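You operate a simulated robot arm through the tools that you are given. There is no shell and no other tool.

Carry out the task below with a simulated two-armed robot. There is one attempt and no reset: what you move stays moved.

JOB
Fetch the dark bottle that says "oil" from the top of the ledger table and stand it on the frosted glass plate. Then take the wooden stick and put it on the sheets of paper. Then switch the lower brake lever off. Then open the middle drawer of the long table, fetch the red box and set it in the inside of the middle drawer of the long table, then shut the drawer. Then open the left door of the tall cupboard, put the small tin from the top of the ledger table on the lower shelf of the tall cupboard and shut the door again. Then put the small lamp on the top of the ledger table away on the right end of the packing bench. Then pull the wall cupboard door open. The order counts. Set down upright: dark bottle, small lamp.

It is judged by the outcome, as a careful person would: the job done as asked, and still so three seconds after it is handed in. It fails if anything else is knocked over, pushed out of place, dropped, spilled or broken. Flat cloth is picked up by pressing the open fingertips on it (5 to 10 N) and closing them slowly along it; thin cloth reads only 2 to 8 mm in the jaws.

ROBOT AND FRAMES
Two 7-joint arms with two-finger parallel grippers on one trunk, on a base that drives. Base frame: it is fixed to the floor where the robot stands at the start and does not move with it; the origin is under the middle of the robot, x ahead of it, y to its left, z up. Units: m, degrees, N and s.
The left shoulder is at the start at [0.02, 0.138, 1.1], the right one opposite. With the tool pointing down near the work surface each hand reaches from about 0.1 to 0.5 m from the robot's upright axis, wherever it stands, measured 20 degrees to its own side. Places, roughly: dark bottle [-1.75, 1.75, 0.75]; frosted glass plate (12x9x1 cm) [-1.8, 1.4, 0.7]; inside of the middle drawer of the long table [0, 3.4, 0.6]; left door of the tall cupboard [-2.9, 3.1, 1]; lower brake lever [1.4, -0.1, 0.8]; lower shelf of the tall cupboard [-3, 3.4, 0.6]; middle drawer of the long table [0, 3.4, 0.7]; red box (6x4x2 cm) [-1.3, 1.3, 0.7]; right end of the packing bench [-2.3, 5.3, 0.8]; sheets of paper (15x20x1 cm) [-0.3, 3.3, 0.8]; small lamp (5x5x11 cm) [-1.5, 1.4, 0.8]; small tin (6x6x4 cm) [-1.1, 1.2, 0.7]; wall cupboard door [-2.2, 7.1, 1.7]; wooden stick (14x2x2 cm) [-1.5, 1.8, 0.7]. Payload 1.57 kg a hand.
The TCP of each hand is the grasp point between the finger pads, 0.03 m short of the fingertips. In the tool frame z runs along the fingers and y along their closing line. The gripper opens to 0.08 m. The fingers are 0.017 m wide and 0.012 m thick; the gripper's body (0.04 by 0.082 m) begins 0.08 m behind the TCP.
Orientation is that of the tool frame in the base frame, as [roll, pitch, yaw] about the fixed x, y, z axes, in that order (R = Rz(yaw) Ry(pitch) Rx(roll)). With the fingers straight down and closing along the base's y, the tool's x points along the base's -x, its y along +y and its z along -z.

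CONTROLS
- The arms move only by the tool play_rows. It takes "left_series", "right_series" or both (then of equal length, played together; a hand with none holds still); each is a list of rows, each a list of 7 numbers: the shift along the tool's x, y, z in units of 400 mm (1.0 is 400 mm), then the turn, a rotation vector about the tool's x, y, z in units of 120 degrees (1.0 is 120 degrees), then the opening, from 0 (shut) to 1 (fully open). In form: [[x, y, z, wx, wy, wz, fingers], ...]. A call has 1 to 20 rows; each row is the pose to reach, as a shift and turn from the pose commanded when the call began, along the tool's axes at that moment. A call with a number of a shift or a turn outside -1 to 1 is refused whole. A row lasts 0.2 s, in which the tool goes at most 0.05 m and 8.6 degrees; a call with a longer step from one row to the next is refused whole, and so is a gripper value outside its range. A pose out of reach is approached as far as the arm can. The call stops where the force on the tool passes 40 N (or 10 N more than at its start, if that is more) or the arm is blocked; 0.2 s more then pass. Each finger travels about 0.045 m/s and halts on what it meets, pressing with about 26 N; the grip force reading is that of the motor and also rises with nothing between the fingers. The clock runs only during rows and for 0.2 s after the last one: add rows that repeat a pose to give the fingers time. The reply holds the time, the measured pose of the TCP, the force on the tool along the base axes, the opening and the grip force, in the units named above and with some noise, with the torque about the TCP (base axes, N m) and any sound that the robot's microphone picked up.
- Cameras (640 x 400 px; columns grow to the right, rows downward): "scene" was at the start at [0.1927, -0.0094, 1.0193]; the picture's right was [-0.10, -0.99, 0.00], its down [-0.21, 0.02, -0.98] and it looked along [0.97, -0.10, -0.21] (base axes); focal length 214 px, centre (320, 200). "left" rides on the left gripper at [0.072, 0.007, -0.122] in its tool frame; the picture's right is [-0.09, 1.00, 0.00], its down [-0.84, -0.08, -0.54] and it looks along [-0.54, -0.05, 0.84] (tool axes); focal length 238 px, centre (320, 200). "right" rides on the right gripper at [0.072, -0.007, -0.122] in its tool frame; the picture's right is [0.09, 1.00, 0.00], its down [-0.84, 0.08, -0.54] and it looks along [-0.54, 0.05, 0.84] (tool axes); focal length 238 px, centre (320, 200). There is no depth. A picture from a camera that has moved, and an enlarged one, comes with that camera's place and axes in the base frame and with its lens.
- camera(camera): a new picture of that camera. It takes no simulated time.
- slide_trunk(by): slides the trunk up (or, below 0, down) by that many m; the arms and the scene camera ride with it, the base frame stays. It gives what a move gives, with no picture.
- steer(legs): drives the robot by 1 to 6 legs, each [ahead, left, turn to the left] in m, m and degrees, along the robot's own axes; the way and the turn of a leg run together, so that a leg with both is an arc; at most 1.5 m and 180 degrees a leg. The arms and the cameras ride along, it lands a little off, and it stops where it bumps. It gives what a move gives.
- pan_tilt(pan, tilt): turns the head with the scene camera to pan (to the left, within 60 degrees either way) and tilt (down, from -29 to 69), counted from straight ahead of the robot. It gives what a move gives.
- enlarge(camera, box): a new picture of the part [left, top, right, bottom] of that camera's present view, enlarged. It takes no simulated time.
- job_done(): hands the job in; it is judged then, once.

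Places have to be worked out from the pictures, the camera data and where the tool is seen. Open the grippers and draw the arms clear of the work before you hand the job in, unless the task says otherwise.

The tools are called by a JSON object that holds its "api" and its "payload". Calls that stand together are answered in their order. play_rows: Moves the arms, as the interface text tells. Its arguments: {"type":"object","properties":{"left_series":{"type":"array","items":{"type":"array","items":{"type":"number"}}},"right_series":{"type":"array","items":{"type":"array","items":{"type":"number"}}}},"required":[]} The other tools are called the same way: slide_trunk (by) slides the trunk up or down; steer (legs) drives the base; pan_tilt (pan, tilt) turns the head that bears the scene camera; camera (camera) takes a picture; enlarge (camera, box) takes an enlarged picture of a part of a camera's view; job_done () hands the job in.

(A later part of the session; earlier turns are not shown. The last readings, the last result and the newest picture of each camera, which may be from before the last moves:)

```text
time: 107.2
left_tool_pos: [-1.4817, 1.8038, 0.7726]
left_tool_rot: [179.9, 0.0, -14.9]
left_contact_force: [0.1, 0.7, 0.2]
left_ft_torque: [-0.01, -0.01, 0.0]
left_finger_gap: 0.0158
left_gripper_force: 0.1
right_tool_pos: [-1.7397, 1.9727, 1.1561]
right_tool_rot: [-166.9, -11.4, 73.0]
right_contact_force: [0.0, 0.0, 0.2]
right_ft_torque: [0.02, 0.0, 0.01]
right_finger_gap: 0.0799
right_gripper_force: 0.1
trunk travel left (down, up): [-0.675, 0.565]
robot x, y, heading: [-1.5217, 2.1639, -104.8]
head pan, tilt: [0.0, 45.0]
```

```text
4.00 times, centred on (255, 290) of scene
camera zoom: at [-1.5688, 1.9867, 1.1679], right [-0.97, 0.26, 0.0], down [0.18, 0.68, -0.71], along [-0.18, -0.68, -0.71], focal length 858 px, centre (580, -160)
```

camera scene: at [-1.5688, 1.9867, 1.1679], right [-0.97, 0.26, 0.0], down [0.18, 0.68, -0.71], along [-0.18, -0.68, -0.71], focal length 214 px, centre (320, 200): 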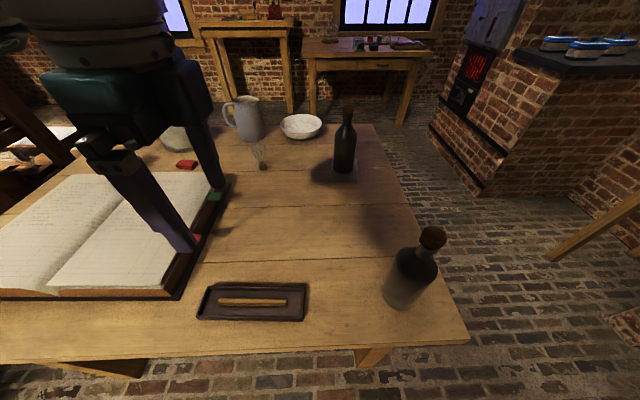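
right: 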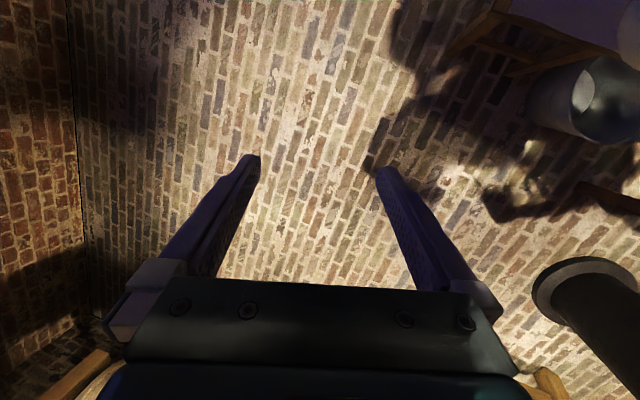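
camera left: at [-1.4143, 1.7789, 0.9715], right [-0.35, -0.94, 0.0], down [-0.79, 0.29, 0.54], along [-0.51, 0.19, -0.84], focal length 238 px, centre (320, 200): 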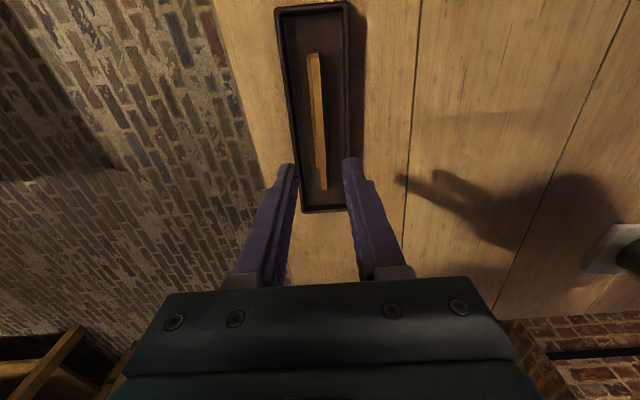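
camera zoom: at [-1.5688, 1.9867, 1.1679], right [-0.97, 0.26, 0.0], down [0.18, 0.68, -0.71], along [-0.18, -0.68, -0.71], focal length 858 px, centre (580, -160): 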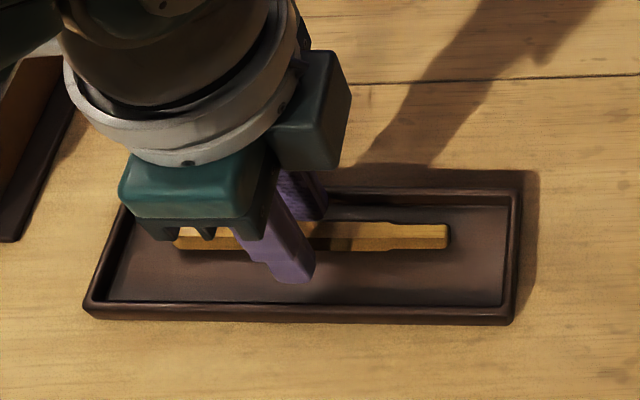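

The stick got nudged ~4 mm toward the far wall; its top is actually at ≈0.739, so the table top is nearer 0.722. I'll re-centre (+2.6 mm, 18 mm gap) and descend in small steps into the tray.

{"api": "play_rows", "payload": {"left_series": [[0, 0.0035, 0, 0, 0, 0, 0.225], [0, 0.0065, 0, 0, 0, 0, 0.225], [0, 0.0065, 0.005, 0, 0, 0, 0.225], [0, 0.0065, 0.01, 0, 0, 0, 0.225], [0, 0.0065, 0.014, 0, 0, 0, 0.225], [0, 0.0065, 0.014, 0, 0, 0, 0.225]]}}

{"api": "enlarge", "payload": {"camera": "left", "box": [270, 110, 370, 220]}}

```text
time: 108.6
left_tool_pos: [-1.4855, 1.7979, 0.769]
left_tool_rot: [179.7, 0.1, -15.0]
left_contact_force: [0.6, -1.4, 10.1]
left_ft_torque: [-0.16, 0.03, 0.0]
left_finger_gap: 0.019
left_gripper_force: 0.5
right_tool_pos: [-1.741, 1.9716, 1.1563]
right_tool_rot: [-167.1, -11.5, 73.0]
right_contact_force: [0.6, -0.6, 1.7]
right_ft_torque: [-0.01, 0.04, 0.0]
right_finger_gap: 0.0802
right_gripper_force: 0.1
trunk travel left (down, up): [-0.675, 0.565]
robot x, y, heading: [-1.5193, 2.1663, -105.5]
head pan, tilt: [0.0, 45.0]
```

```text
3.64 times, centred on (320, 165) of left
camera zoom: at [-1.4153, 1.7739, 0.8901], right [-0.35, -0.94, 0.0], down [-0.79, 0.29, 0.54], along [-0.51, 0.18, -0.84], focal length 867 px, centre (320, 327)
```

zoom: 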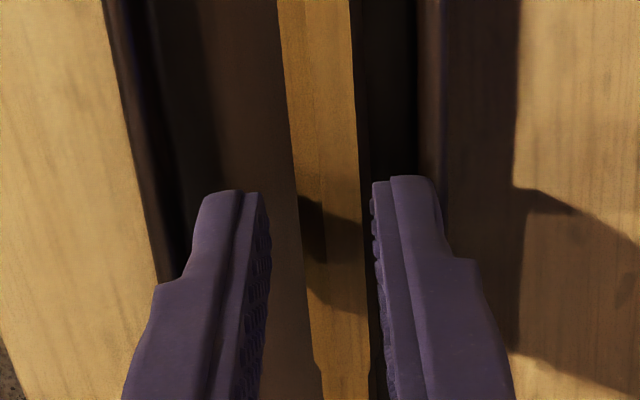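

The outer finger is resting on the far rim (10 N up; rim top ≈0.739). I'll lift 5 mm and re-measure.

{"api": "play_rows", "payload": {"left_series": [[0, 0, -0.006, 0, 0, 0, 0.225], [0, 0, -0.0135, 0, 0, 0, 0.225], [0, 0, -0.0135, 0, 0, 0, 0.225]]}}

{"api": "enlarge", "payload": {"camera": "left", "box": [270, 110, 370, 180]}}

{"api": "enlarge", "payload": {"camera": "left", "box": [320, 130, 380, 170]}}

```text
time: 109.4
left_tool_pos: [-1.4835, 1.8019, 0.7728]
left_tool_rot: [-179.9, 0.0, -14.9]
left_contact_force: [0.6, -0.2, -0.7]
left_ft_torque: [0.01, 0.01, 0.02]
left_finger_gap: 0.0181
left_gripper_force: 0.1
right_tool_pos: [-1.7396, 1.9721, 1.1566]
right_tool_rot: [-166.9, -11.5, 73.0]
right_contact_force: [0.3, -0.3, -0.7]
right_ft_torque: [-0.05, 0.02, 0.03]
right_finger_gap: 0.08
right_gripper_force: 0.1
trunk travel left (down, up): [-0.675, 0.565]
robot x, y, heading: [-1.5225, 2.1608, -105.1]
head pan, tilt: [0.0, 45.0]
```

```text
5.71 times, centred on (320, 145) of left
camera zoom: at [-1.4145, 1.7762, 0.8943], right [-0.35, -0.94, 0.0], down [-0.79, 0.29, 0.54], along [-0.51, 0.19, -0.84], focal length 1362 px, centre (320, 514)
```

zoom: 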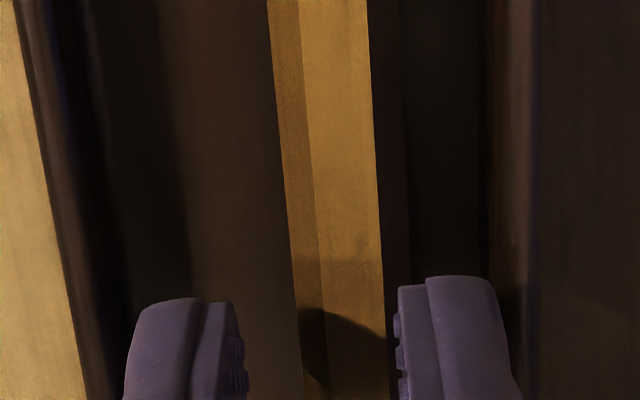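

```text
10.00 times, centred on (350, 150) of left
camera zoom: at [-1.4145, 1.7762, 0.8943], right [-0.35, -0.94, 0.0], down [-0.79, 0.29, 0.54], along [-0.51, 0.19, -0.84], focal length 2384 px, centre (20, 700)
```

zoom: 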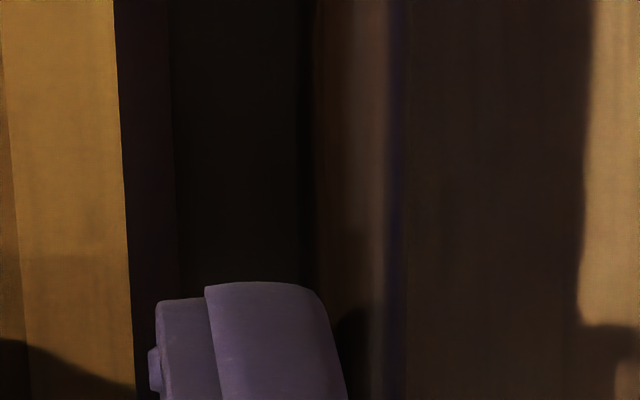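

The tray's inner width is only ~46 mm and the stick has drifted toward the far wall, leaving too little room there. I'll close the fingers, rest the tips lightly on the stick and drag it ~5 mm back toward the tray's centre line.

{"api": "play_rows", "payload": {"left_series": [[0, 0, -0.02, 0, 0, 0, 0.225], [0, 0.005, -0.02, 0, 0, 0, 0.1], [0, 0.009, -0.02, 0, 0, 0, 0.0], [0, 0.009, -0.02, 0, 0, 0, 0.0], [0, 0.009, -0.005, 0, 0, 0, 0.0], [0, 0.009, 0.003, 0, 0, 0, 0.0], [0, 0.009, 0.003, 0, 0, 0, 0.0]]}}

{"api": "enlarge", "payload": {"camera": "left", "box": [270, 110, 370, 180]}}

```text
time: 111.0
left_tool_pos: [-1.4846, 1.7966, 0.7723]
left_tool_rot: [179.9, 0.0, -14.9]
left_contact_force: [0.1, 0.8, 0.6]
left_ft_torque: [-0.02, -0.02, 0.03]
left_finger_gap: 0.0
left_gripper_force: 21.1
right_tool_pos: [-1.7406, 1.9732, 1.1563]
right_tool_rot: [-166.9, -11.6, 73.0]
right_contact_force: [0.1, 0.5, 0.1]
right_ft_torque: [0.0, 0.01, 0.02]
right_finger_gap: 0.08
right_gripper_force: 0.0
trunk travel left (down, up): [-0.675, 0.565]
robot x, y, heading: [-1.5188, 2.1637, -105.1]
head pan, tilt: [0.0, 45.0]
```

```text
5.71 times, centred on (320, 145) of left
camera zoom: at [-1.4155, 1.7718, 0.8935], right [-0.35, -0.94, 0.0], down [-0.79, 0.29, 0.54], along [-0.51, 0.19, -0.84], focal length 1362 px, centre (320, 514)
```

zoom: 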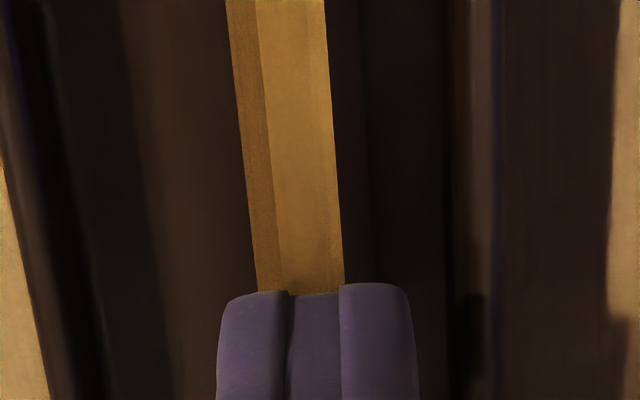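

Closed tips are over the stick, about 3 mm above it. Pressing down gently now.

{"api": "play_rows", "payload": {"left_series": [[0, 0, 0.003, 0, 0, 0, 0], [0, 0, 0.006, 0, 0, 0, 0], [0, 0, 0.009, 0, 0, 0, 0], [0, 0, 0.009, 0, 0, 0, 0]]}}

```text
time: 112.0
left_tool_pos: [-1.4864, 1.7954, 0.7691]
left_tool_rot: [179.9, 0.0, -14.9]
left_contact_force: [1.4, 3.4, 13.3]
left_ft_torque: [0.1, -0.04, -0.03]
left_finger_gap: 0.0001
left_gripper_force: 21.8
right_tool_pos: [-1.7396, 1.9718, 1.1568]
right_tool_rot: [-167.1, -11.4, 73.1]
right_contact_force: [-0.5, -0.1, 0.1]
right_ft_torque: [0.0, 0.01, -0.02]
right_finger_gap: 0.0799
right_gripper_force: 0.1
trunk travel left (down, up): [-0.675, 0.565]
robot x, y, heading: [-1.5208, 2.16, -105.1]
head pan, tilt: [0.0, 45.0]
```

Pressing with ~13 N. Easing slightly, dragging 5.5 mm toward me, and lifting off.

{"api": "play_rows", "payload": {"left_series": [[0, 0, -0.001, 0, 0, 0, 0], [0, -0.003, -0.001, 0, 0, 0, 0], [0, -0.006, -0.001, 0, 0, 0, 0], [0, -0.009, -0.001, 0, 0, 0, 0], [0, -0.0125, -0.001, 0, 0, 0, 0], [0, -0.0125, -0.001, 0, 0, 0, 0], [0, -0.0125, -0.012, 0, 0, 0, 0], [0, -0.0125, -0.03, 0, 0, 0, 0], [0, -0.0125, -0.03, 0, 0, 0, 0.225], [0, -0.0125, -0.03, 0, 0, 0, 0.225], [0, -0.0125, -0.03, 0, 0, 0, 0.225]]}}

{"api": "enlarge", "payload": {"camera": "left", "box": [270, 110, 370, 180]}}

{"api": "camera", "payload": {"camera": "left"}}

```text
time: 114.4
left_tool_pos: [-1.4829, 1.8021, 0.7809]
left_tool_rot: [179.9, 0.0, -14.8]
left_contact_force: [0.7, -0.1, 0.5]
left_ft_torque: [-0.01, -0.01, -0.01]
left_finger_gap: 0.0181
left_gripper_force: 0.1
right_tool_pos: [-1.742, 1.9714, 1.1573]
right_tool_rot: [-166.9, -11.4, 73.0]
right_contact_force: [-0.2, 0.0, -0.2]
right_ft_torque: [0.0, -0.01, -0.02]
right_finger_gap: 0.08
right_gripper_force: 0.0
trunk travel left (down, up): [-0.675, 0.565]
robot x, y, heading: [-1.5235, 2.1589, -105.1]
head pan, tilt: [0.0, 45.0]
```

```text
5.71 times, centred on (320, 145) of left
camera zoom: at [-1.4144, 1.7772, 0.9019], right [-0.35, -0.94, 0.0], down [-0.79, 0.29, 0.54], along [-0.51, 0.19, -0.84], focal length 1362 px, centre (320, 514)
```

zoom: 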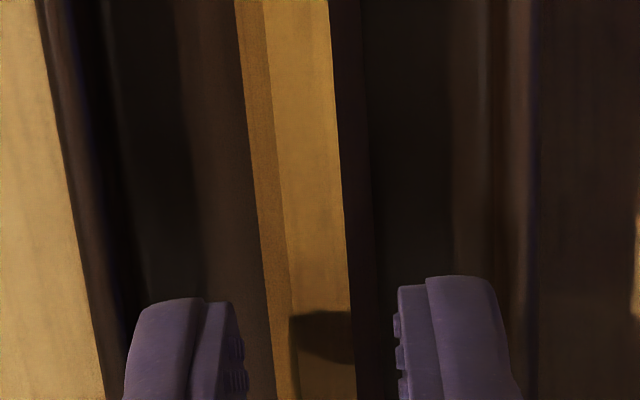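

```text
taken
camera left: at [-1.4144, 1.7772, 0.9019], right [-0.35, -0.94, 0.0], down [-0.79, 0.29, 0.54], along [-0.51, 0.19, -0.84], focal length 238 px, centre (320, 200)
```

left: 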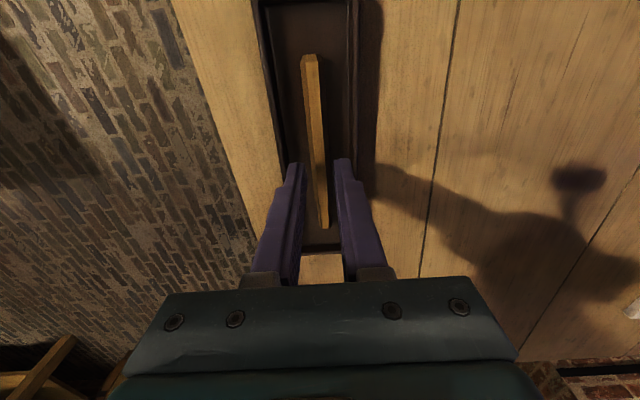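

The stick is back near the tray's centre line. I'll shift 1.2 mm, set a 17 mm gap and step down to put the tips a few mm below the rim.

{"api": "play_rows", "payload": {"left_series": [[0, -0.003, 0, 0, 0, 0, 0.2125], [0, -0.003, 0.01, 0, 0, 0, 0.2125], [0, -0.003, 0.02, 0, 0, 0, 0.2125], [0, -0.003, 0.027, 0, 0, 0, 0.2125], [0, -0.003, 0.033, 0, 0, 0, 0.2125], [0, -0.003, 0.039, 0, 0, 0, 0.2125], [0, -0.003, 0.039, 0, 0, 0, 0.2125]]}}

{"api": "enlarge", "payload": {"camera": "left", "box": [270, 110, 370, 180]}}

```text
time: 116.0
left_tool_pos: [-1.4826, 1.8043, 0.7656]
left_tool_rot: [179.8, -0.1, -14.8]
left_contact_force: [-0.2, 0.4, 0.2]
left_ft_torque: [-0.03, 0.0, 0.0]
left_finger_gap: 0.0172
left_gripper_force: 0.0
right_tool_pos: [-1.7406, 1.9721, 1.1574]
right_tool_rot: [-166.9, -11.5, 72.9]
right_contact_force: [0.5, -0.2, 0.2]
right_ft_torque: [0.01, -0.01, 0.03]
right_finger_gap: 0.08
right_gripper_force: 0.0
trunk travel left (down, up): [-0.675, 0.565]
robot x, y, heading: [-1.5215, 2.1633, -105.1]
head pan, tilt: [0.0, 45.0]
```

```text
5.71 times, centred on (320, 145) of left
camera zoom: at [-1.4142, 1.7788, 0.8865], right [-0.35, -0.94, 0.0], down [-0.79, 0.29, 0.54], along [-0.51, 0.19, -0.84], focal length 1362 px, centre (320, 514)
```

zoom: 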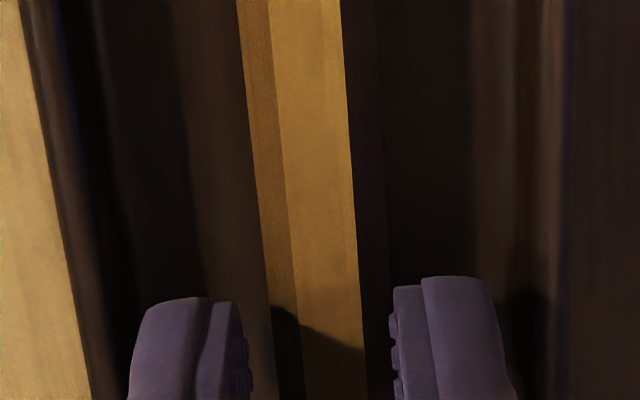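

Inside the tray with no contact. Down another 5 mm.

{"api": "play_rows", "payload": {"left_series": [[0, 0, 0.004, 0, 0, 0, 0.2125], [0, 0, 0.008, 0, 0, 0, 0.2125], [0, 0, 0.0125, 0, 0, 0, 0.2125], [0, 0, 0.0125, 0, 0, 0, 0.2125]]}}

```text
time: 117.0
left_tool_pos: [-1.4823, 1.8029, 0.7596]
left_tool_rot: [179.9, 0.1, -15.0]
left_contact_force: [-0.1, -0.4, 0.7]
left_ft_torque: [0.01, -0.01, 0.02]
left_finger_gap: 0.017
left_gripper_force: 0.1
right_tool_pos: [-1.7402, 1.972, 1.1565]
right_tool_rot: [-166.9, -11.5, 73.0]
right_contact_force: [0.3, 0.9, 0.4]
right_ft_torque: [0.04, -0.01, 0.01]
right_finger_gap: 0.0799
right_gripper_force: 0.1
trunk travel left (down, up): [-0.675, 0.565]
robot x, y, heading: [-1.5217, 2.1627, -105.0]
head pan, tilt: [0.0, 45.0]
```

Tips are at ≈0.730 with no contact, so I'll close on the stick.

{"api": "play_rows", "payload": {"left_series": [[0, 0, 0, 0, 0, 0, 0.16], [0, 0, 0, 0, 0, 0, 0.1], [0, 0, 0, 0, 0, 0, 0.05], [0, 0, 0, 0, 0, 0, 0], [0, 0, 0, 0, 0, 0, 0]]}}

{"api": "enlarge", "payload": {"camera": "left", "box": [270, 110, 370, 180]}}

```text
time: 118.2
left_tool_pos: [-1.4829, 1.8035, 0.7596]
left_tool_rot: [179.9, 0.0, -14.9]
left_contact_force: [-0.9, -0.1, 1.3]
left_ft_torque: [-0.02, 0.0, -0.01]
left_finger_gap: 0.0115
left_gripper_force: 26.2
right_tool_pos: [-1.7408, 1.9725, 1.1558]
right_tool_rot: [-166.9, -11.5, 73.0]
right_contact_force: [-0.1, -0.1, -0.5]
right_ft_torque: [0.03, -0.02, 0.02]
right_finger_gap: 0.0798
right_gripper_force: 0.1
trunk travel left (down, up): [-0.675, 0.565]
robot x, y, heading: [-1.5207, 2.1613, -105.1]
head pan, tilt: [0.0, 45.0]
```

```text
5.71 times, centred on (320, 145) of left
camera zoom: at [-1.4142, 1.7784, 0.8816], right [-0.35, -0.94, 0.0], down [-0.79, 0.29, 0.54], along [-0.51, 0.19, -0.84], focal length 1362 px, centre (320, 514)
```

zoom: 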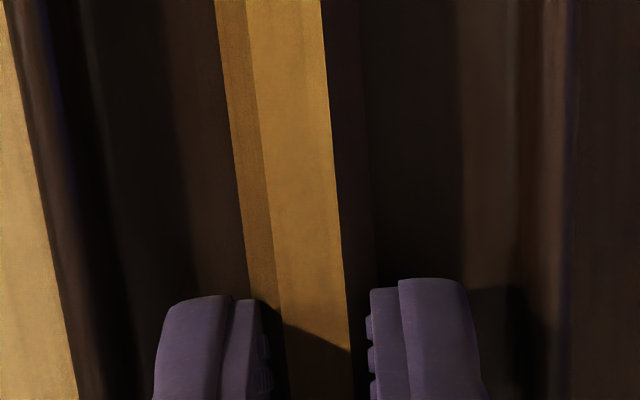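

Gripped the stick (gap 11.5 mm, 26 N). Lifting it out straight up.

{"api": "play_rows", "payload": {"left_series": [[0, 0, -0.01, 0, 0, 0, 0], [0, 0, -0.03, 0, 0, 0, 0], [0, 0, -0.07, 0, 0, 0, 0], [0, 0, -0.13, 0, 0, 0, 0], [0, 0, -0.21, 0, 0, 0, 0], [0, 0, -0.3, 0, 0, 0, 0], [0, 0, -0.4, 0, 0, 0, 0], [0, 0, -0.5, 0, 0, 0, 0], [0, 0, -0.6, 0, 0, 0, 0], [0, 0, -0.6, 0, 0, 0, 0]]}}

{"api": "camera", "payload": {"camera": "left"}}

{"api": "camera", "payload": {"camera": "scene"}}

```text
time: 120.4
left_tool_pos: [-1.4832, 1.8034, 1.0004]
left_tool_rot: [179.9, 0.0, -14.9]
left_contact_force: [0.6, -0.6, -0.3]
left_ft_torque: [0.02, 0.01, -0.02]
left_finger_gap: 0.0117
left_gripper_force: 26.1
right_tool_pos: [-1.7411, 1.9714, 1.1561]
right_tool_rot: [-167.0, -11.5, 73.0]
right_contact_force: [0.0, 0.0, 1.4]
right_ft_torque: [0.02, 0.0, 0.01]
right_finger_gap: 0.0799
right_gripper_force: 0.0
trunk travel left (down, up): [-0.675, 0.565]
robot x, y, heading: [-1.5225, 2.1629, -104.9]
head pan, tilt: [0.0, 45.0]
```

```text
taken
camera left: at [-1.4145, 1.7789, 1.1209], right [-0.35, -0.94, 0.0], down [-0.79, 0.29, 0.54], along [-0.51, 0.19, -0.84], focal length 238 px, centre (320, 200)
```

left: 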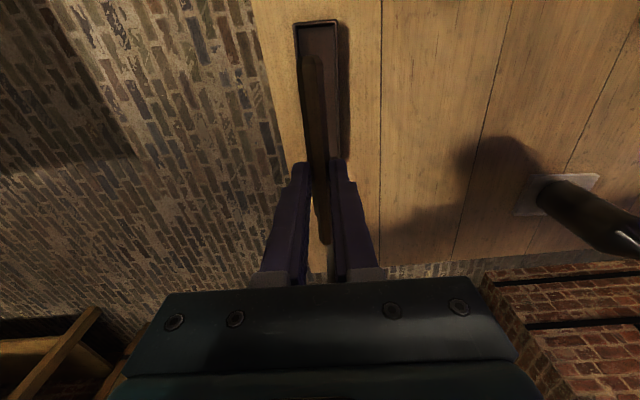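

```text
taken
camera scene: at [-1.5688, 1.9867, 1.1679], right [-0.97, 0.26, 0.0], down [0.18, 0.68, -0.71], along [-0.18, -0.68, -0.71], focal length 214 px, centre (320, 200)
```

scene: 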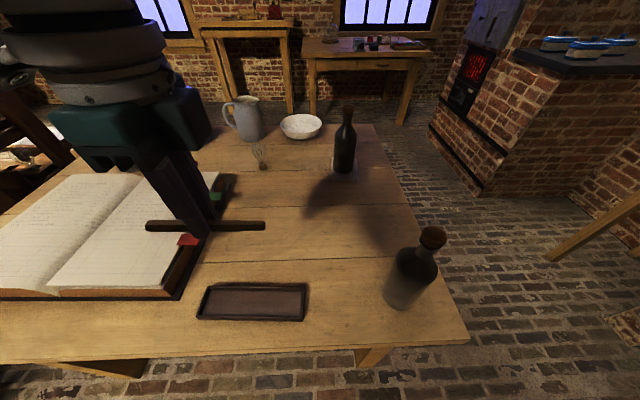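

The stick is held and the tray undisturbed. I'll back off and turn to face the long table to locate the papers and drawers.

{"api": "steer", "payload": {"legs": [[-0.35, 0, 0], [0, 0, 175]]}}

{"api": "pan_tilt", "payload": {"pan": -25, "tilt": 20}}

{"api": "camera", "payload": {"camera": "scene"}}

```text
time: 129.8
left_tool_pos: [-1.4415, 2.8586, 0.9999]
left_tool_rot: [179.9, 0.0, 160.6]
left_contact_force: [-0.5, 0.1, -0.6]
left_ft_torque: [0.0, -0.01, -0.03]
left_finger_gap: 0.0117
left_gripper_force: 25.8
right_tool_pos: [-1.1984, 2.6722, 1.1562]
right_tool_rot: [-167.0, -11.5, -111.4]
right_contact_force: [0.1, -0.3, 0.6]
right_ft_torque: [0.01, -0.03, 0.02]
right_finger_gap: 0.08
right_gripper_force: 0.1
trunk travel left (down, up): [-0.675, 0.565]
robot x, y, heading: [-1.4327, 2.4976, 70.5]
head pan, tilt: [0.0, 45.0]
```

```text
time: 130.7
left_tool_pos: [-1.443, 2.8584, 0.9991]
left_tool_rot: [179.9, 0.0, 160.7]
left_contact_force: [0.5, -0.5, -0.4]
left_ft_torque: [-0.01, 0.01, 0.01]
left_finger_gap: 0.0115
left_gripper_force: 25.9
right_tool_pos: [-1.1977, 2.6709, 1.1566]
right_tool_rot: [-166.9, -11.5, -111.5]
right_contact_force: [-0.3, -0.1, 0.2]
right_ft_torque: [-0.02, 0.01, 0.01]
right_finger_gap: 0.0801
right_gripper_force: 0.1
trunk travel left (down, up): [-0.675, 0.565]
robot x, y, heading: [-1.4302, 2.4991, 70.5]
head pan, tilt: [-25.0, 20.0]
```

```text
taken
camera scene: at [-1.3321, 2.6592, 1.2065], right [0.71, -0.7, 0.0], down [-0.24, -0.24, -0.94], along [0.66, 0.67, -0.34], focal length 214 px, centre (320, 200)
```

scene: 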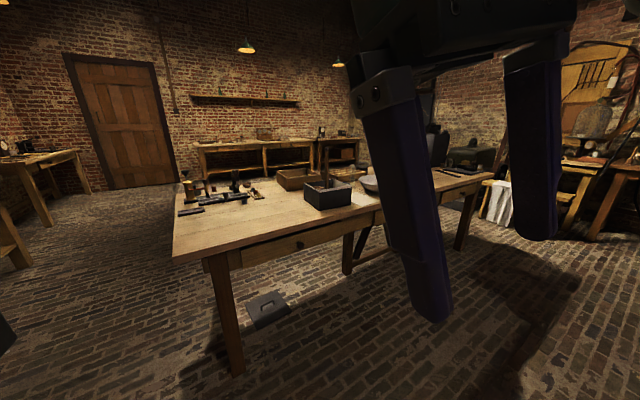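

The long table's near corner is about [-1.25, 3.42] and its front edge runs ~-15°. I'll square up to it and strafe along its front toward the papers.

{"api": "steer", "payload": {"legs": [[0, 0, 4.5], [0, -0.95, 0], [0.25, 0, 0]]}}

{"api": "pan_tilt", "payload": {"pan": 0, "tilt": 30}}

{"api": "camera", "payload": {"camera": "scene"}}

```text
time: 137.6
left_tool_pos: [-0.4873, 2.8484, 0.999]
left_tool_rot: [180.0, 0.0, 164.9]
left_contact_force: [0.1, 0.1, -0.1]
left_ft_torque: [0.02, -0.01, 0.01]
left_finger_gap: 0.0116
left_gripper_force: 25.8
right_tool_pos: [-0.2301, 2.68, 1.1558]
right_tool_rot: [-166.9, -11.6, -107.2]
right_contact_force: [-0.2, 0.3, -0.2]
right_ft_torque: [0.04, 0.03, -0.01]
right_finger_gap: 0.0801
right_gripper_force: 0.1
trunk travel left (down, up): [-0.675, 0.565]
robot x, y, heading: [-0.4478, 2.4891, 74.8]
head pan, tilt: [-25.0, 20.0]
```

```text
time: 138.5
left_tool_pos: [-0.487, 2.848, 0.9991]
left_tool_rot: [180.0, 0.0, 164.9]
left_contact_force: [-1.0, 0.1, 0.0]
left_ft_torque: [0.01, 0.03, 0.01]
left_finger_gap: 0.0116
left_gripper_force: 26.3
right_tool_pos: [-0.2307, 2.6797, 1.1569]
right_tool_rot: [-166.9, -11.5, -107.1]
right_contact_force: [-0.1, 0.7, -0.4]
right_ft_torque: [0.02, 0.01, -0.01]
right_finger_gap: 0.0799
right_gripper_force: 0.1
trunk travel left (down, up): [-0.675, 0.565]
robot x, y, heading: [-0.4489, 2.4902, 74.7]
head pan, tilt: [0.0, 30.0]
```

```text
taken
camera scene: at [-0.3998, 2.6739, 1.1905], right [0.96, -0.26, 0.0], down [-0.13, -0.48, -0.87], along [0.23, 0.84, -0.5], focal length 214 px, centre (320, 200)
```

scene: 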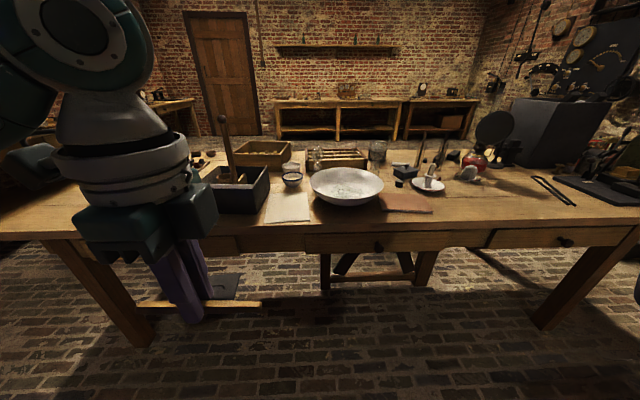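

I can see the papers (between the dark box and the metal bowl) and the three drawers. Enlarging the area.

{"api": "enlarge", "payload": {"camera": "scene", "box": [200, 130, 440, 280]}}

{"api": "enlarge", "payload": {"camera": "scene", "box": [240, 160, 340, 235]}}

```text
2.67 times, centred on (320, 205) of scene
camera zoom: at [-0.3998, 2.6739, 1.1905], right [0.96, -0.26, 0.0], down [-0.13, -0.48, -0.87], along [0.23, 0.84, -0.5], focal length 572 px, centre (320, 187)
```

zoom: 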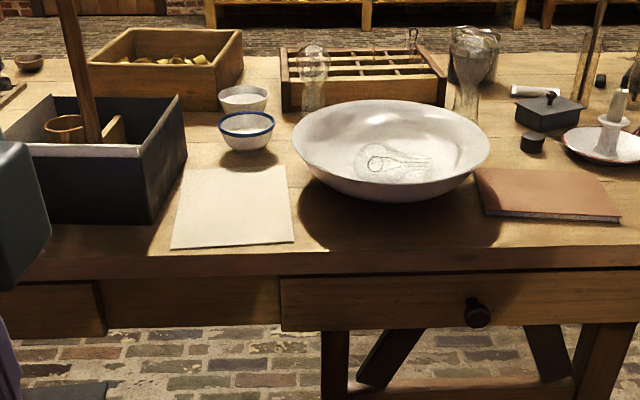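

```text
5.33 times, centred on (290, 198) of scene
camera zoom: at [-0.3998, 2.6739, 1.1905], right [0.96, -0.26, 0.0], down [-0.13, -0.48, -0.87], along [0.23, 0.84, -0.5], focal length 1144 px, centre (480, 213)
```

zoom: 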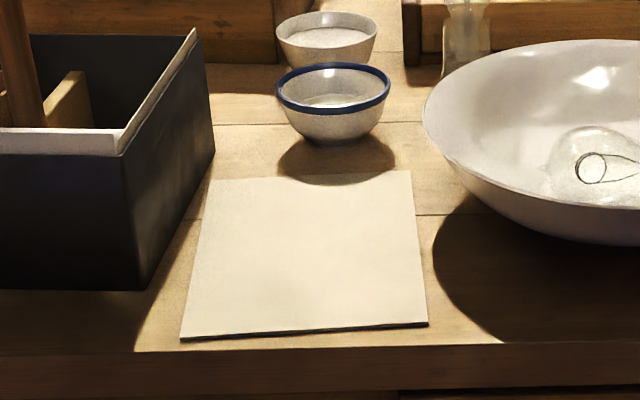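

Papers lie at about [-0.335, 3.35] near the front edge, top ≈0.78. I'll raise the trunk a little and drive in close, keeping clear of the dark box's upright rod.

{"api": "slide_trunk", "payload": {"by": 0.1}}

{"api": "steer", "payload": {"legs": [[0.45, 0, 0]]}}

{"api": "pan_tilt", "payload": {"pan": 0, "tilt": 45}}

{"api": "camera", "payload": {"camera": "scene"}}

{"api": "camera", "payload": {"camera": "left"}}

```text
time: 139.8
left_tool_pos: [-0.488, 2.8471, 1.0986]
left_tool_rot: [179.9, 0.0, 164.9]
left_contact_force: [-0.2, -0.2, -0.4]
left_ft_torque: [0.0, -0.02, 0.02]
left_finger_gap: 0.0112
left_gripper_force: 26.2
right_tool_pos: [-0.2302, 2.6802, 1.2571]
right_tool_rot: [-166.9, -11.4, -107.1]
right_contact_force: [0.2, 0.2, 0.7]
right_ft_torque: [-0.03, 0.05, 0.01]
right_finger_gap: 0.0801
right_gripper_force: 0.1
trunk travel left (down, up): [-0.775, 0.465]
robot x, y, heading: [-0.4512, 2.4899, 74.8]
head pan, tilt: [0.0, 30.0]
```

```text
time: 142.5
left_tool_pos: [-0.3697, 3.2819, 1.0992]
left_tool_rot: [179.9, 0.1, 165.0]
left_contact_force: [0.4, -0.1, -0.4]
left_ft_torque: [0.0, 0.04, -0.01]
left_finger_gap: 0.0114
left_gripper_force: 25.9
right_tool_pos: [-0.1132, 3.1146, 1.2572]
right_tool_rot: [-166.9, -11.5, -107.1]
right_contact_force: [-1.3, -1.0, 0.1]
right_ft_torque: [0.0, 0.02, 0.06]
right_finger_gap: 0.0802
right_gripper_force: 0.1
trunk travel left (down, up): [-0.775, 0.465]
robot x, y, heading: [-0.3334, 2.9264, 74.7]
head pan, tilt: [0.0, 30.0]
```

```text
time: 143.3
left_tool_pos: [-0.3698, 3.2831, 1.0991]
left_tool_rot: [-180.0, 0.0, 165.0]
left_contact_force: [0.1, -0.3, -0.3]
left_ft_torque: [0.0, 0.0, 0.01]
left_finger_gap: 0.0113
left_gripper_force: 26.6
right_tool_pos: [-0.1134, 3.1145, 1.2543]
right_tool_rot: [-166.8, -11.5, -107.1]
right_contact_force: [0.6, -0.2, 0.2]
right_ft_torque: [0.0, 0.02, 0.01]
right_finger_gap: 0.0801
right_gripper_force: 0.0
trunk travel left (down, up): [-0.775, 0.465]
robot x, y, heading: [-0.3301, 2.9283, 74.8]
head pan, tilt: [0.0, 45.0]
```

```text
taken
camera scene: at [-0.2843, 3.1001, 1.2679], right [0.97, -0.26, 0.0], down [-0.19, -0.68, -0.71], along [0.19, 0.68, -0.71], focal length 214 px, centre (320, 200)
```

scene: 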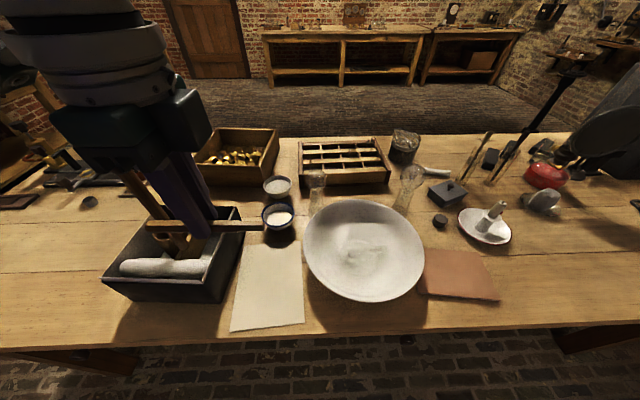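

```text
taken
camera left: at [-0.4368, 3.3074, 1.2203], right [0.35, 0.94, 0.0], down [0.79, -0.29, 0.54], along [0.51, -0.19, -0.84], focal length 238 px, centre (320, 200)
```

left: 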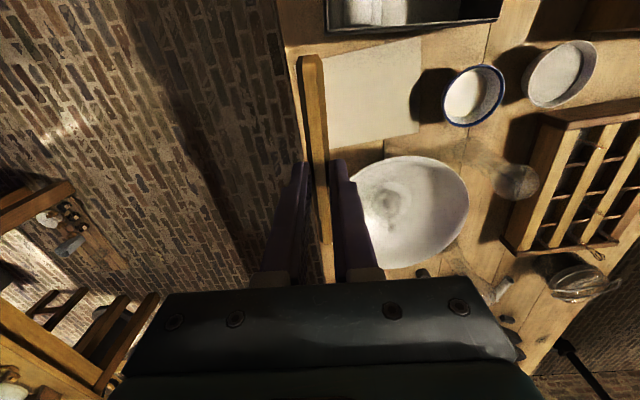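

Hand is just short of the paper. I'll turn it 94° back so the stick lines up with the paper's long side, and move over the paper's centre ([-0.335, 3.346]) at z≈0.98.

{"api": "play_rows", "payload": {"left_series": [[-0.0034, 0.0134, 0.02, 0, 0, -0.06, 0], [-0.0067, 0.0269, 0.045, 0, 0, -0.12, 0], [-0.01, 0.0403, 0.07, 0, 0, -0.18, 0], [-0.0135, 0.0538, 0.092, 0, 0, -0.24, 0], [-0.0168, 0.0672, 0.115, 0, 0, -0.301, 0], [-0.02, 0.0807, 0.138, 0, 0, -0.361, 0], [-0.0236, 0.0941, 0.161, 0, 0, -0.421, 0], [-0.027, 0.1076, 0.184, 0, 0, -0.481, 0], [-0.03, 0.121, 0.207, 0, 0, -0.541, 0], [-0.0337, 0.1345, 0.23, 0, 0, -0.602, 0], [-0.037, 0.148, 0.254, 0, 0, -0.662, 0], [-0.04, 0.1614, 0.277, 0, 0, -0.722, 0], [-0.0438, 0.1748, 0.3, 0, 0, -0.783, 0], [-0.0438, 0.1748, 0.3, 0, 0, -0.783, 0]]}}

{"api": "camera", "payload": {"camera": "scene"}}

{"api": "camera", "payload": {"camera": "left"}}

```text
time: 146.3
left_tool_pos: [-0.335, 3.3463, 0.9801]
left_tool_rot: [-179.8, 0.1, -101.0]
left_contact_force: [-0.2, 0.6, 0.0]
left_ft_torque: [-0.01, 0.0, 0.02]
left_finger_gap: 0.0113
left_gripper_force: 26.3
right_tool_pos: [-0.1127, 3.1144, 1.2557]
right_tool_rot: [-166.9, -11.6, -107.2]
right_contact_force: [-0.5, 0.0, -0.6]
right_ft_torque: [0.01, 0.01, 0.03]
right_finger_gap: 0.0799
right_gripper_force: 0.0
trunk travel left (down, up): [-0.775, 0.465]
robot x, y, heading: [-0.3299, 2.9279, 74.7]
head pan, tilt: [0.0, 45.0]
```

```text
taken
camera scene: at [-0.2843, 3.1001, 1.2679], right [0.97, -0.26, 0.0], down [-0.19, -0.68, -0.71], along [0.19, 0.68, -0.71], focal length 214 px, centre (320, 200)
```

scene: 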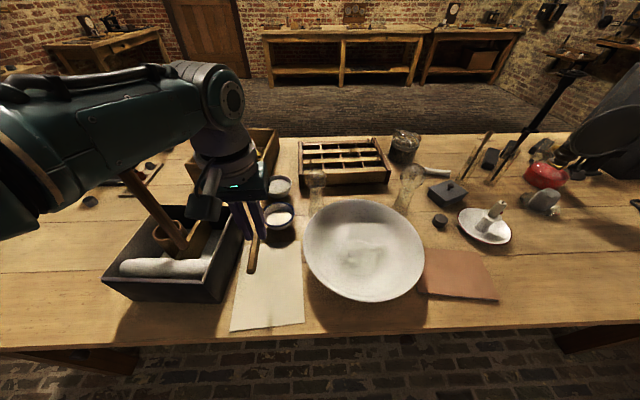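

```text
taken
camera left: at [-0.3542, 3.2758, 1.1005], right [-0.96, 0.28, 0.0], down [0.23, 0.81, 0.54], along [0.15, 0.52, -0.84], focal length 238 px, centre (320, 200)
```

left: 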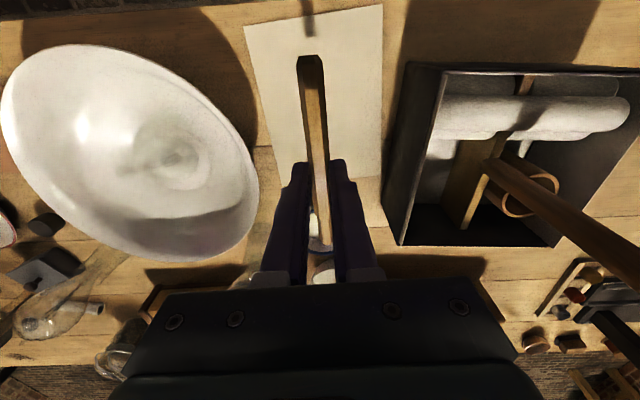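

Stick is aligned over the paper. The forearm clears the dark box's rod (~14 cm sideways). I'll lower the trunk 0.14 m to keep the same arm shape and then check.

{"api": "slide_trunk", "payload": {"by": -0.14}}

{"api": "camera", "payload": {"camera": "scene"}}

{"api": "camera", "payload": {"camera": "left"}}

```text
time: 148.0
left_tool_pos: [-0.3351, 3.3455, 0.8399]
left_tool_rot: [-180.0, 0.0, -101.1]
left_contact_force: [0.7, -0.3, -0.6]
left_ft_torque: [0.02, 0.01, -0.02]
left_finger_gap: 0.0115
left_gripper_force: 26.6
right_tool_pos: [-0.1125, 3.1146, 1.1167]
right_tool_rot: [-166.9, -11.5, -107.1]
right_contact_force: [0.2, 0.2, -0.2]
right_ft_torque: [-0.02, 0.02, 0.0]
right_finger_gap: 0.0801
right_gripper_force: 0.2
trunk travel left (down, up): [-0.635, 0.605]
robot x, y, heading: [-0.332, 2.9231, 74.8]
head pan, tilt: [0.0, 45.0]
```

```text
taken
camera scene: at [-0.2842, 3.1001, 1.1279], right [0.97, -0.26, 0.0], down [-0.19, -0.68, -0.71], along [0.19, 0.68, -0.71], focal length 214 px, centre (320, 200)
```

scene: 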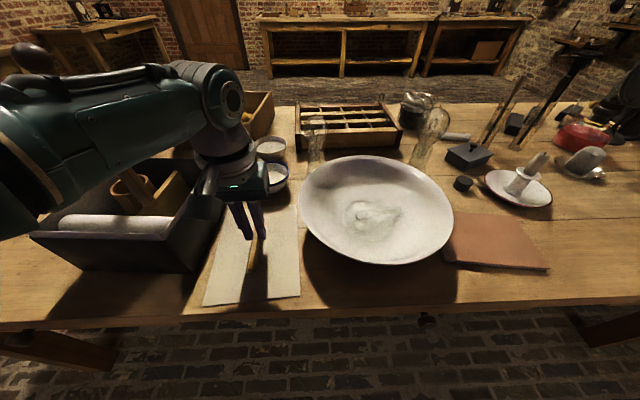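

```text
taken
camera left: at [-0.3545, 3.2758, 0.9606], right [-0.96, 0.28, 0.0], down [0.24, 0.81, 0.54], along [0.15, 0.52, -0.84], focal length 238 px, centre (320, 200)
```

left: 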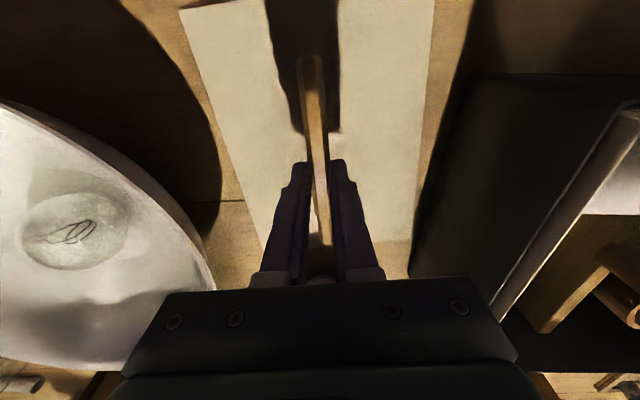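

Clear all around: stick ends lie well inside the paper. Lowering carefully until contact.

{"api": "play_rows", "payload": {"left_series": [[0, 0, 0.015, 0, 0, 0, 0], [0, 0, 0.03, 0, 0, 0, 0], [0, 0, 0.0425, 0, 0, 0, 0], [0, 0, 0.05, 0, 0, 0, 0], [0, 0, 0.05, 0, 0, 0, 0]]}}

{"api": "enlarge", "payload": {"camera": "scene", "box": [190, 180, 310, 310]}}

```text
time: 149.2
left_tool_pos: [-0.3346, 3.3476, 0.8192]
left_tool_rot: [-180.0, 0.0, -101.1]
left_contact_force: [-0.1, 0.8, -1.1]
left_ft_torque: [-0.03, 0.01, 0.01]
left_finger_gap: 0.0117
left_gripper_force: 26.2
right_tool_pos: [-0.1132, 3.1154, 1.1162]
right_tool_rot: [-166.9, -11.5, -107.2]
right_contact_force: [-0.2, 0.2, 0.3]
right_ft_torque: [0.04, -0.03, 0.01]
right_finger_gap: 0.0802
right_gripper_force: 0.1
trunk travel left (down, up): [-0.635, 0.605]
robot x, y, heading: [-0.332, 2.9255, 74.9]
head pan, tilt: [0.0, 45.0]
```

```text
3.08 times, centred on (250, 245) of scene
camera zoom: at [-0.2843, 3.1001, 1.1279], right [0.97, -0.26, 0.0], down [-0.19, -0.68, -0.71], along [0.19, 0.68, -0.71], focal length 660 px, centre (535, 62)
```

zoom: 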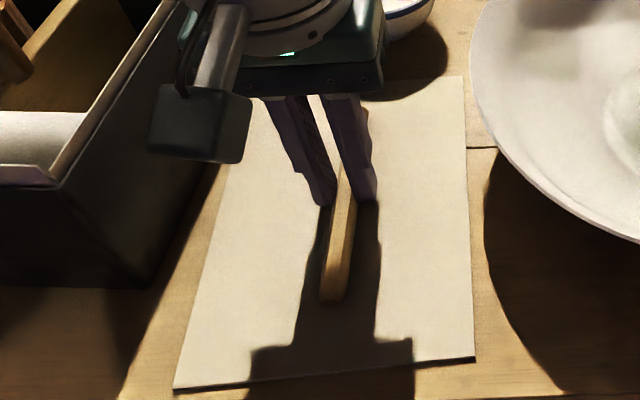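

Still a little above the paper. Continuing down in ~1.5 mm steps.

{"api": "play_rows", "payload": {"left_series": [[0, 0, 0.004, 0, 0, 0, 0], [0, 0, 0.008, 0, 0, 0, 0], [0, 0, 0.012, 0, 0, 0, 0], [0, 0, 0.016, 0, 0, 0, 0], [0, 0, 0.016, 0, 0, 0, 0]]}}

```text
time: 150.4
left_tool_pos: [-0.3344, 3.348, 0.8141]
left_tool_rot: [-179.9, 0.3, -101.2]
left_contact_force: [0.2, -2.0, 25.2]
left_ft_torque: [-0.13, 0.03, -0.02]
left_finger_gap: 0.0117
left_gripper_force: 26.2
right_tool_pos: [-0.1132, 3.1158, 1.117]
right_tool_rot: [-166.9, -11.5, -107.1]
right_contact_force: [0.3, 0.4, 0.2]
right_ft_torque: [0.0, -0.01, 0.02]
right_finger_gap: 0.0797
right_gripper_force: 0.1
trunk travel left (down, up): [-0.635, 0.605]
robot x, y, heading: [-0.3275, 2.9273, 74.8]
head pan, tilt: [0.0, 45.0]
```

Contact at z≈0.815 (25 N). Easing off 1.5 mm, opening, and lifting clear.

{"api": "play_rows", "payload": {"left_series": [[0, 0, -0.004, 0, 0, 0, 0], [0, 0, -0.004, 0, 0, 0, 0.2], [0, 0, -0.004, 0, 0, 0, 0.3], [0, 0, -0.004, 0, 0, 0, 0.4], [0, 0, -0.004, 0, 0, 0, 0.4], [0, 0, -0.03, 0, 0, 0, 0.4], [0, 0, -0.08, 0, 0, 0, 0.4], [0, 0, -0.15, 0, 0, 0, 0.4], [0, 0, -0.25, 0, 0, 0, 0.4], [0, 0, -0.36, 0, 0, 0, 0.4]]}}

{"api": "camera", "payload": {"camera": "scene"}}

{"api": "camera", "payload": {"camera": "left"}}

```text
time: 152.6
left_tool_pos: [-0.3369, 3.3456, 0.9565]
left_tool_rot: [179.9, 0.0, -101.0]
left_contact_force: [0.2, -0.3, 0.0]
left_ft_torque: [0.06, 0.0, -0.01]
left_finger_gap: 0.0318
left_gripper_force: 0.1
right_tool_pos: [-0.1129, 3.1148, 1.1156]
right_tool_rot: [-166.8, -11.5, -107.1]
right_contact_force: [-0.3, 0.8, -0.8]
right_ft_torque: [-0.01, 0.01, -0.01]
right_finger_gap: 0.0801
right_gripper_force: 0.1
trunk travel left (down, up): [-0.635, 0.605]
robot x, y, heading: [-0.3293, 2.9261, 74.8]
head pan, tilt: [0.0, 45.0]
```

```text
taken
camera scene: at [-0.2842, 3.1002, 1.1279], right [0.97, -0.26, 0.0], down [-0.19, -0.68, -0.71], along [0.19, 0.68, -0.71], focal length 214 px, centre (320, 200)
```

scene: 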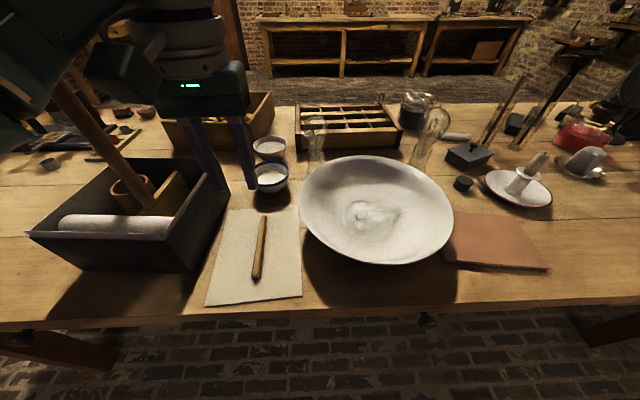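

```text
taken
camera left: at [-0.3556, 3.275, 1.0783], right [-0.96, 0.28, 0.0], down [0.24, 0.81, 0.54], along [0.15, 0.52, -0.84], focal length 238 px, centre (320, 200)
```

left: 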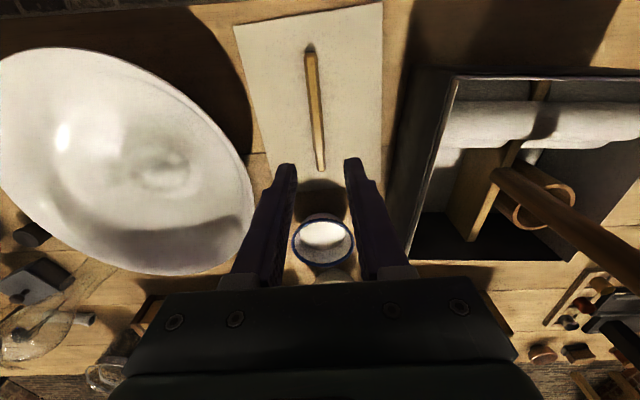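

The stick lies on the papers. Next is the lower brake lever. I'll back away, and look around for the shortest way back to the roller machine.

{"api": "steer", "payload": {"legs": [[-0.5, 0, 0], [0, 0, -140]]}}

{"api": "pan_tilt", "payload": {"pan": 0, "tilt": 20}}

{"api": "camera", "payload": {"camera": "scene"}}

{"api": "pan_tilt", "payload": {"pan": 45, "tilt": 20}}

{"api": "camera", "payload": {"camera": "scene"}}

```text
time: 161.3
left_tool_pos: [-0.1875, 2.1273, 0.9567]
left_tool_rot: [180.0, 0.0, 119.2]
left_contact_force: [0.3, -0.6, 0.6]
left_ft_torque: [0.01, 0.01, -0.02]
left_finger_gap: 0.0322
left_gripper_force: 0.1
right_tool_pos: [-0.5065, 2.1589, 1.1159]
right_tool_rot: [-166.9, -11.5, 113.1]
right_contact_force: [0.3, 0.3, -0.5]
right_ft_torque: [-0.02, 0.05, -0.01]
right_finger_gap: 0.0799
right_gripper_force: 0.1
trunk travel left (down, up): [-0.635, 0.605]
robot x, y, heading: [-0.4615, 2.447, -65.1]
head pan, tilt: [0.0, 45.0]
```

```text
time: 162.2
left_tool_pos: [-0.1871, 2.1287, 0.9571]
left_tool_rot: [180.0, 0.0, 119.2]
left_contact_force: [-0.1, -0.1, 0.0]
left_ft_torque: [-0.03, -0.01, -0.01]
left_finger_gap: 0.0322
left_gripper_force: 0.1
right_tool_pos: [-0.5068, 2.1591, 1.1153]
right_tool_rot: [-166.8, -11.5, 113.2]
right_contact_force: [-0.5, -0.4, 0.2]
right_ft_torque: [-0.02, 0.0, 0.02]
right_finger_gap: 0.08
right_gripper_force: 0.0
trunk travel left (down, up): [-0.635, 0.605]
robot x, y, heading: [-0.4608, 2.4453, -64.9]
head pan, tilt: [0.0, 20.0]
```

```text
taken
camera scene: at [-0.38, 2.2709, 1.1665], right [-0.91, -0.42, 0.0], down [-0.15, 0.31, -0.94], along [0.4, -0.85, -0.34], focal length 214 px, centre (320, 200)
```

scene: 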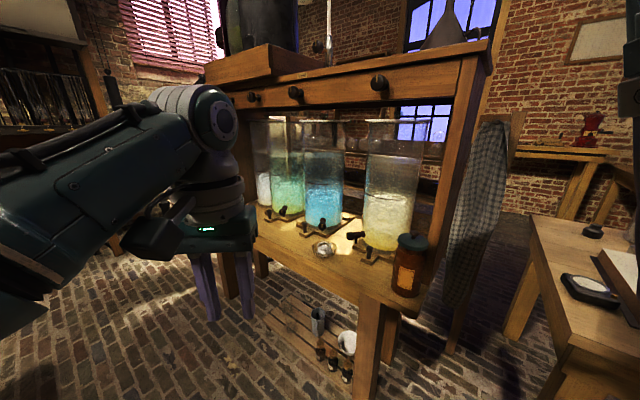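

```text
time: 163.3
left_tool_pos: [-0.1882, 2.1285, 0.9571]
left_tool_rot: [-180.0, 0.1, 119.2]
left_contact_force: [0.1, 0.7, 0.5]
left_ft_torque: [-0.02, 0.0, 0.01]
left_finger_gap: 0.0322
left_gripper_force: 0.0
right_tool_pos: [-0.5067, 2.1588, 1.1161]
right_tool_rot: [-167.0, -11.5, 113.2]
right_contact_force: [-0.2, 0.7, 0.1]
right_ft_torque: [0.03, 0.0, -0.01]
right_finger_gap: 0.0798
right_gripper_force: 0.1
trunk travel left (down, up): [-0.635, 0.605]
robot x, y, heading: [-0.4647, 2.4479, -65.0]
head pan, tilt: [45.0, 20.0]
```

```text
taken
camera scene: at [-0.332, 2.3234, 1.1666], right [-0.34, -0.94, 0.0], down [-0.32, 0.12, -0.94], along [0.88, -0.32, -0.34], focal length 214 px, centre (320, 200)
```

scene: 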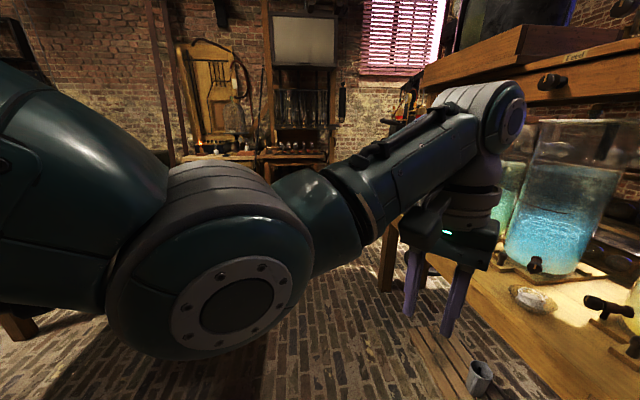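

The tank stand with glass jars is close on this side, and the east gap by the pillar looks too narrow. I'll tuck the left arm in and take the known westward route round the ledger table back to the roller machine.

{"api": "play_rows", "payload": {"left_series": [[0.06, 0, -0.04, 0, 0, 0, 0.6], [0.12, 0, -0.09, 0, 0, 0, 0.8], [0.19, 0, -0.14, 0, 0, 0, 1], [0.26, 0, -0.19, 0, 0, 0, 1], [0.32, 0, -0.24, 0, 0, 0, 1], [0.375, 0, -0.28, 0, 0, 0, 1], [0.375, 0, -0.28, 0, 0, 0, 1]]}}

{"api": "steer", "payload": {"legs": [[0, 0, -115], [1.5, 0, 0], [0.45, 0, 0]]}}

{"api": "pan_tilt", "payload": {"pan": 0, "tilt": 25}}

{"api": "camera", "payload": {"camera": "scene"}}

```text
time: 164.9
left_tool_pos: [-0.2611, 2.2601, 1.0676]
left_tool_rot: [-180.0, 0.0, 119.0]
left_contact_force: [0.8, 0.5, 0.4]
left_ft_torque: [0.03, 0.02, 0.0]
left_finger_gap: 0.0798
left_gripper_force: 0.1
right_tool_pos: [-0.5072, 2.1587, 1.1159]
right_tool_rot: [-167.0, -11.4, 113.2]
right_contact_force: [-0.7, 0.1, 0.2]
right_ft_torque: [0.0, 0.0, 0.02]
right_finger_gap: 0.08
right_gripper_force: 0.0
trunk travel left (down, up): [-0.635, 0.605]
robot x, y, heading: [-0.4629, 2.4477, -65.1]
head pan, tilt: [45.0, 20.0]
```

```text
time: 179.3
left_tool_pos: [-2.6577, 2.2939, 1.0674]
left_tool_rot: [-180.0, 0.0, 5.3]
left_contact_force: [-0.6, 0.3, 0.1]
left_ft_torque: [-0.02, 0.02, -0.01]
left_finger_gap: 0.08
left_gripper_force: 0.1
right_tool_pos: [-2.647, 2.5601, 1.1151]
right_tool_rot: [-166.9, -11.5, -0.8]
right_contact_force: [-0.8, -0.9, -1.2]
right_ft_torque: [0.02, 0.03, 0.01]
right_finger_gap: 0.08
right_gripper_force: 0.1
trunk travel left (down, up): [-0.635, 0.605]
robot x, y, heading: [-2.4017, 2.4051, -178.7]
head pan, tilt: [45.0, 20.0]
```

```text
time: 180.5
left_tool_pos: [-2.6611, 2.2945, 1.0684]
left_tool_rot: [179.9, 0.5, 6.3]
left_contact_force: [-96.9, -17.2, 11.7]
left_ft_torque: [2.26, -12.61, -0.36]
left_finger_gap: 0.0801
left_gripper_force: 0.0
right_tool_pos: [-2.6471, 2.5598, 1.1154]
right_tool_rot: [-166.9, -11.5, -0.6]
right_contact_force: [0.0, -0.1, 0.2]
right_ft_torque: [-0.03, 0.01, -0.02]
right_finger_gap: 0.0799
right_gripper_force: 0.1
trunk travel left (down, up): [-0.635, 0.605]
robot x, y, heading: [-2.4033, 2.4061, -179.0]
head pan, tilt: [0.0, 25.0]
```

```text
taken
camera scene: at [-2.5901, 2.3678, 1.1588], right [-0.36, 0.93, 0.0], down [0.39, 0.15, -0.91], along [-0.85, -0.33, -0.42], focal length 214 px, centre (320, 200)
```

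scene: 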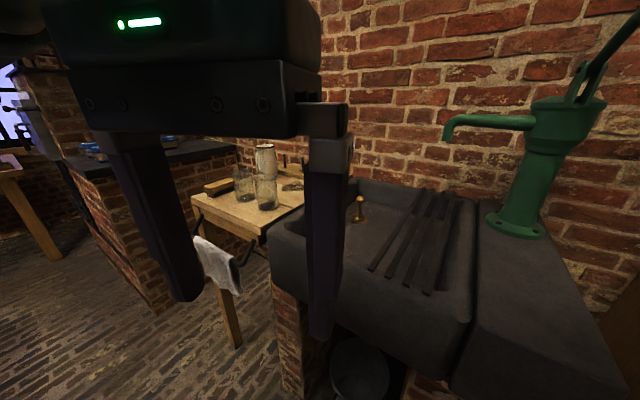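

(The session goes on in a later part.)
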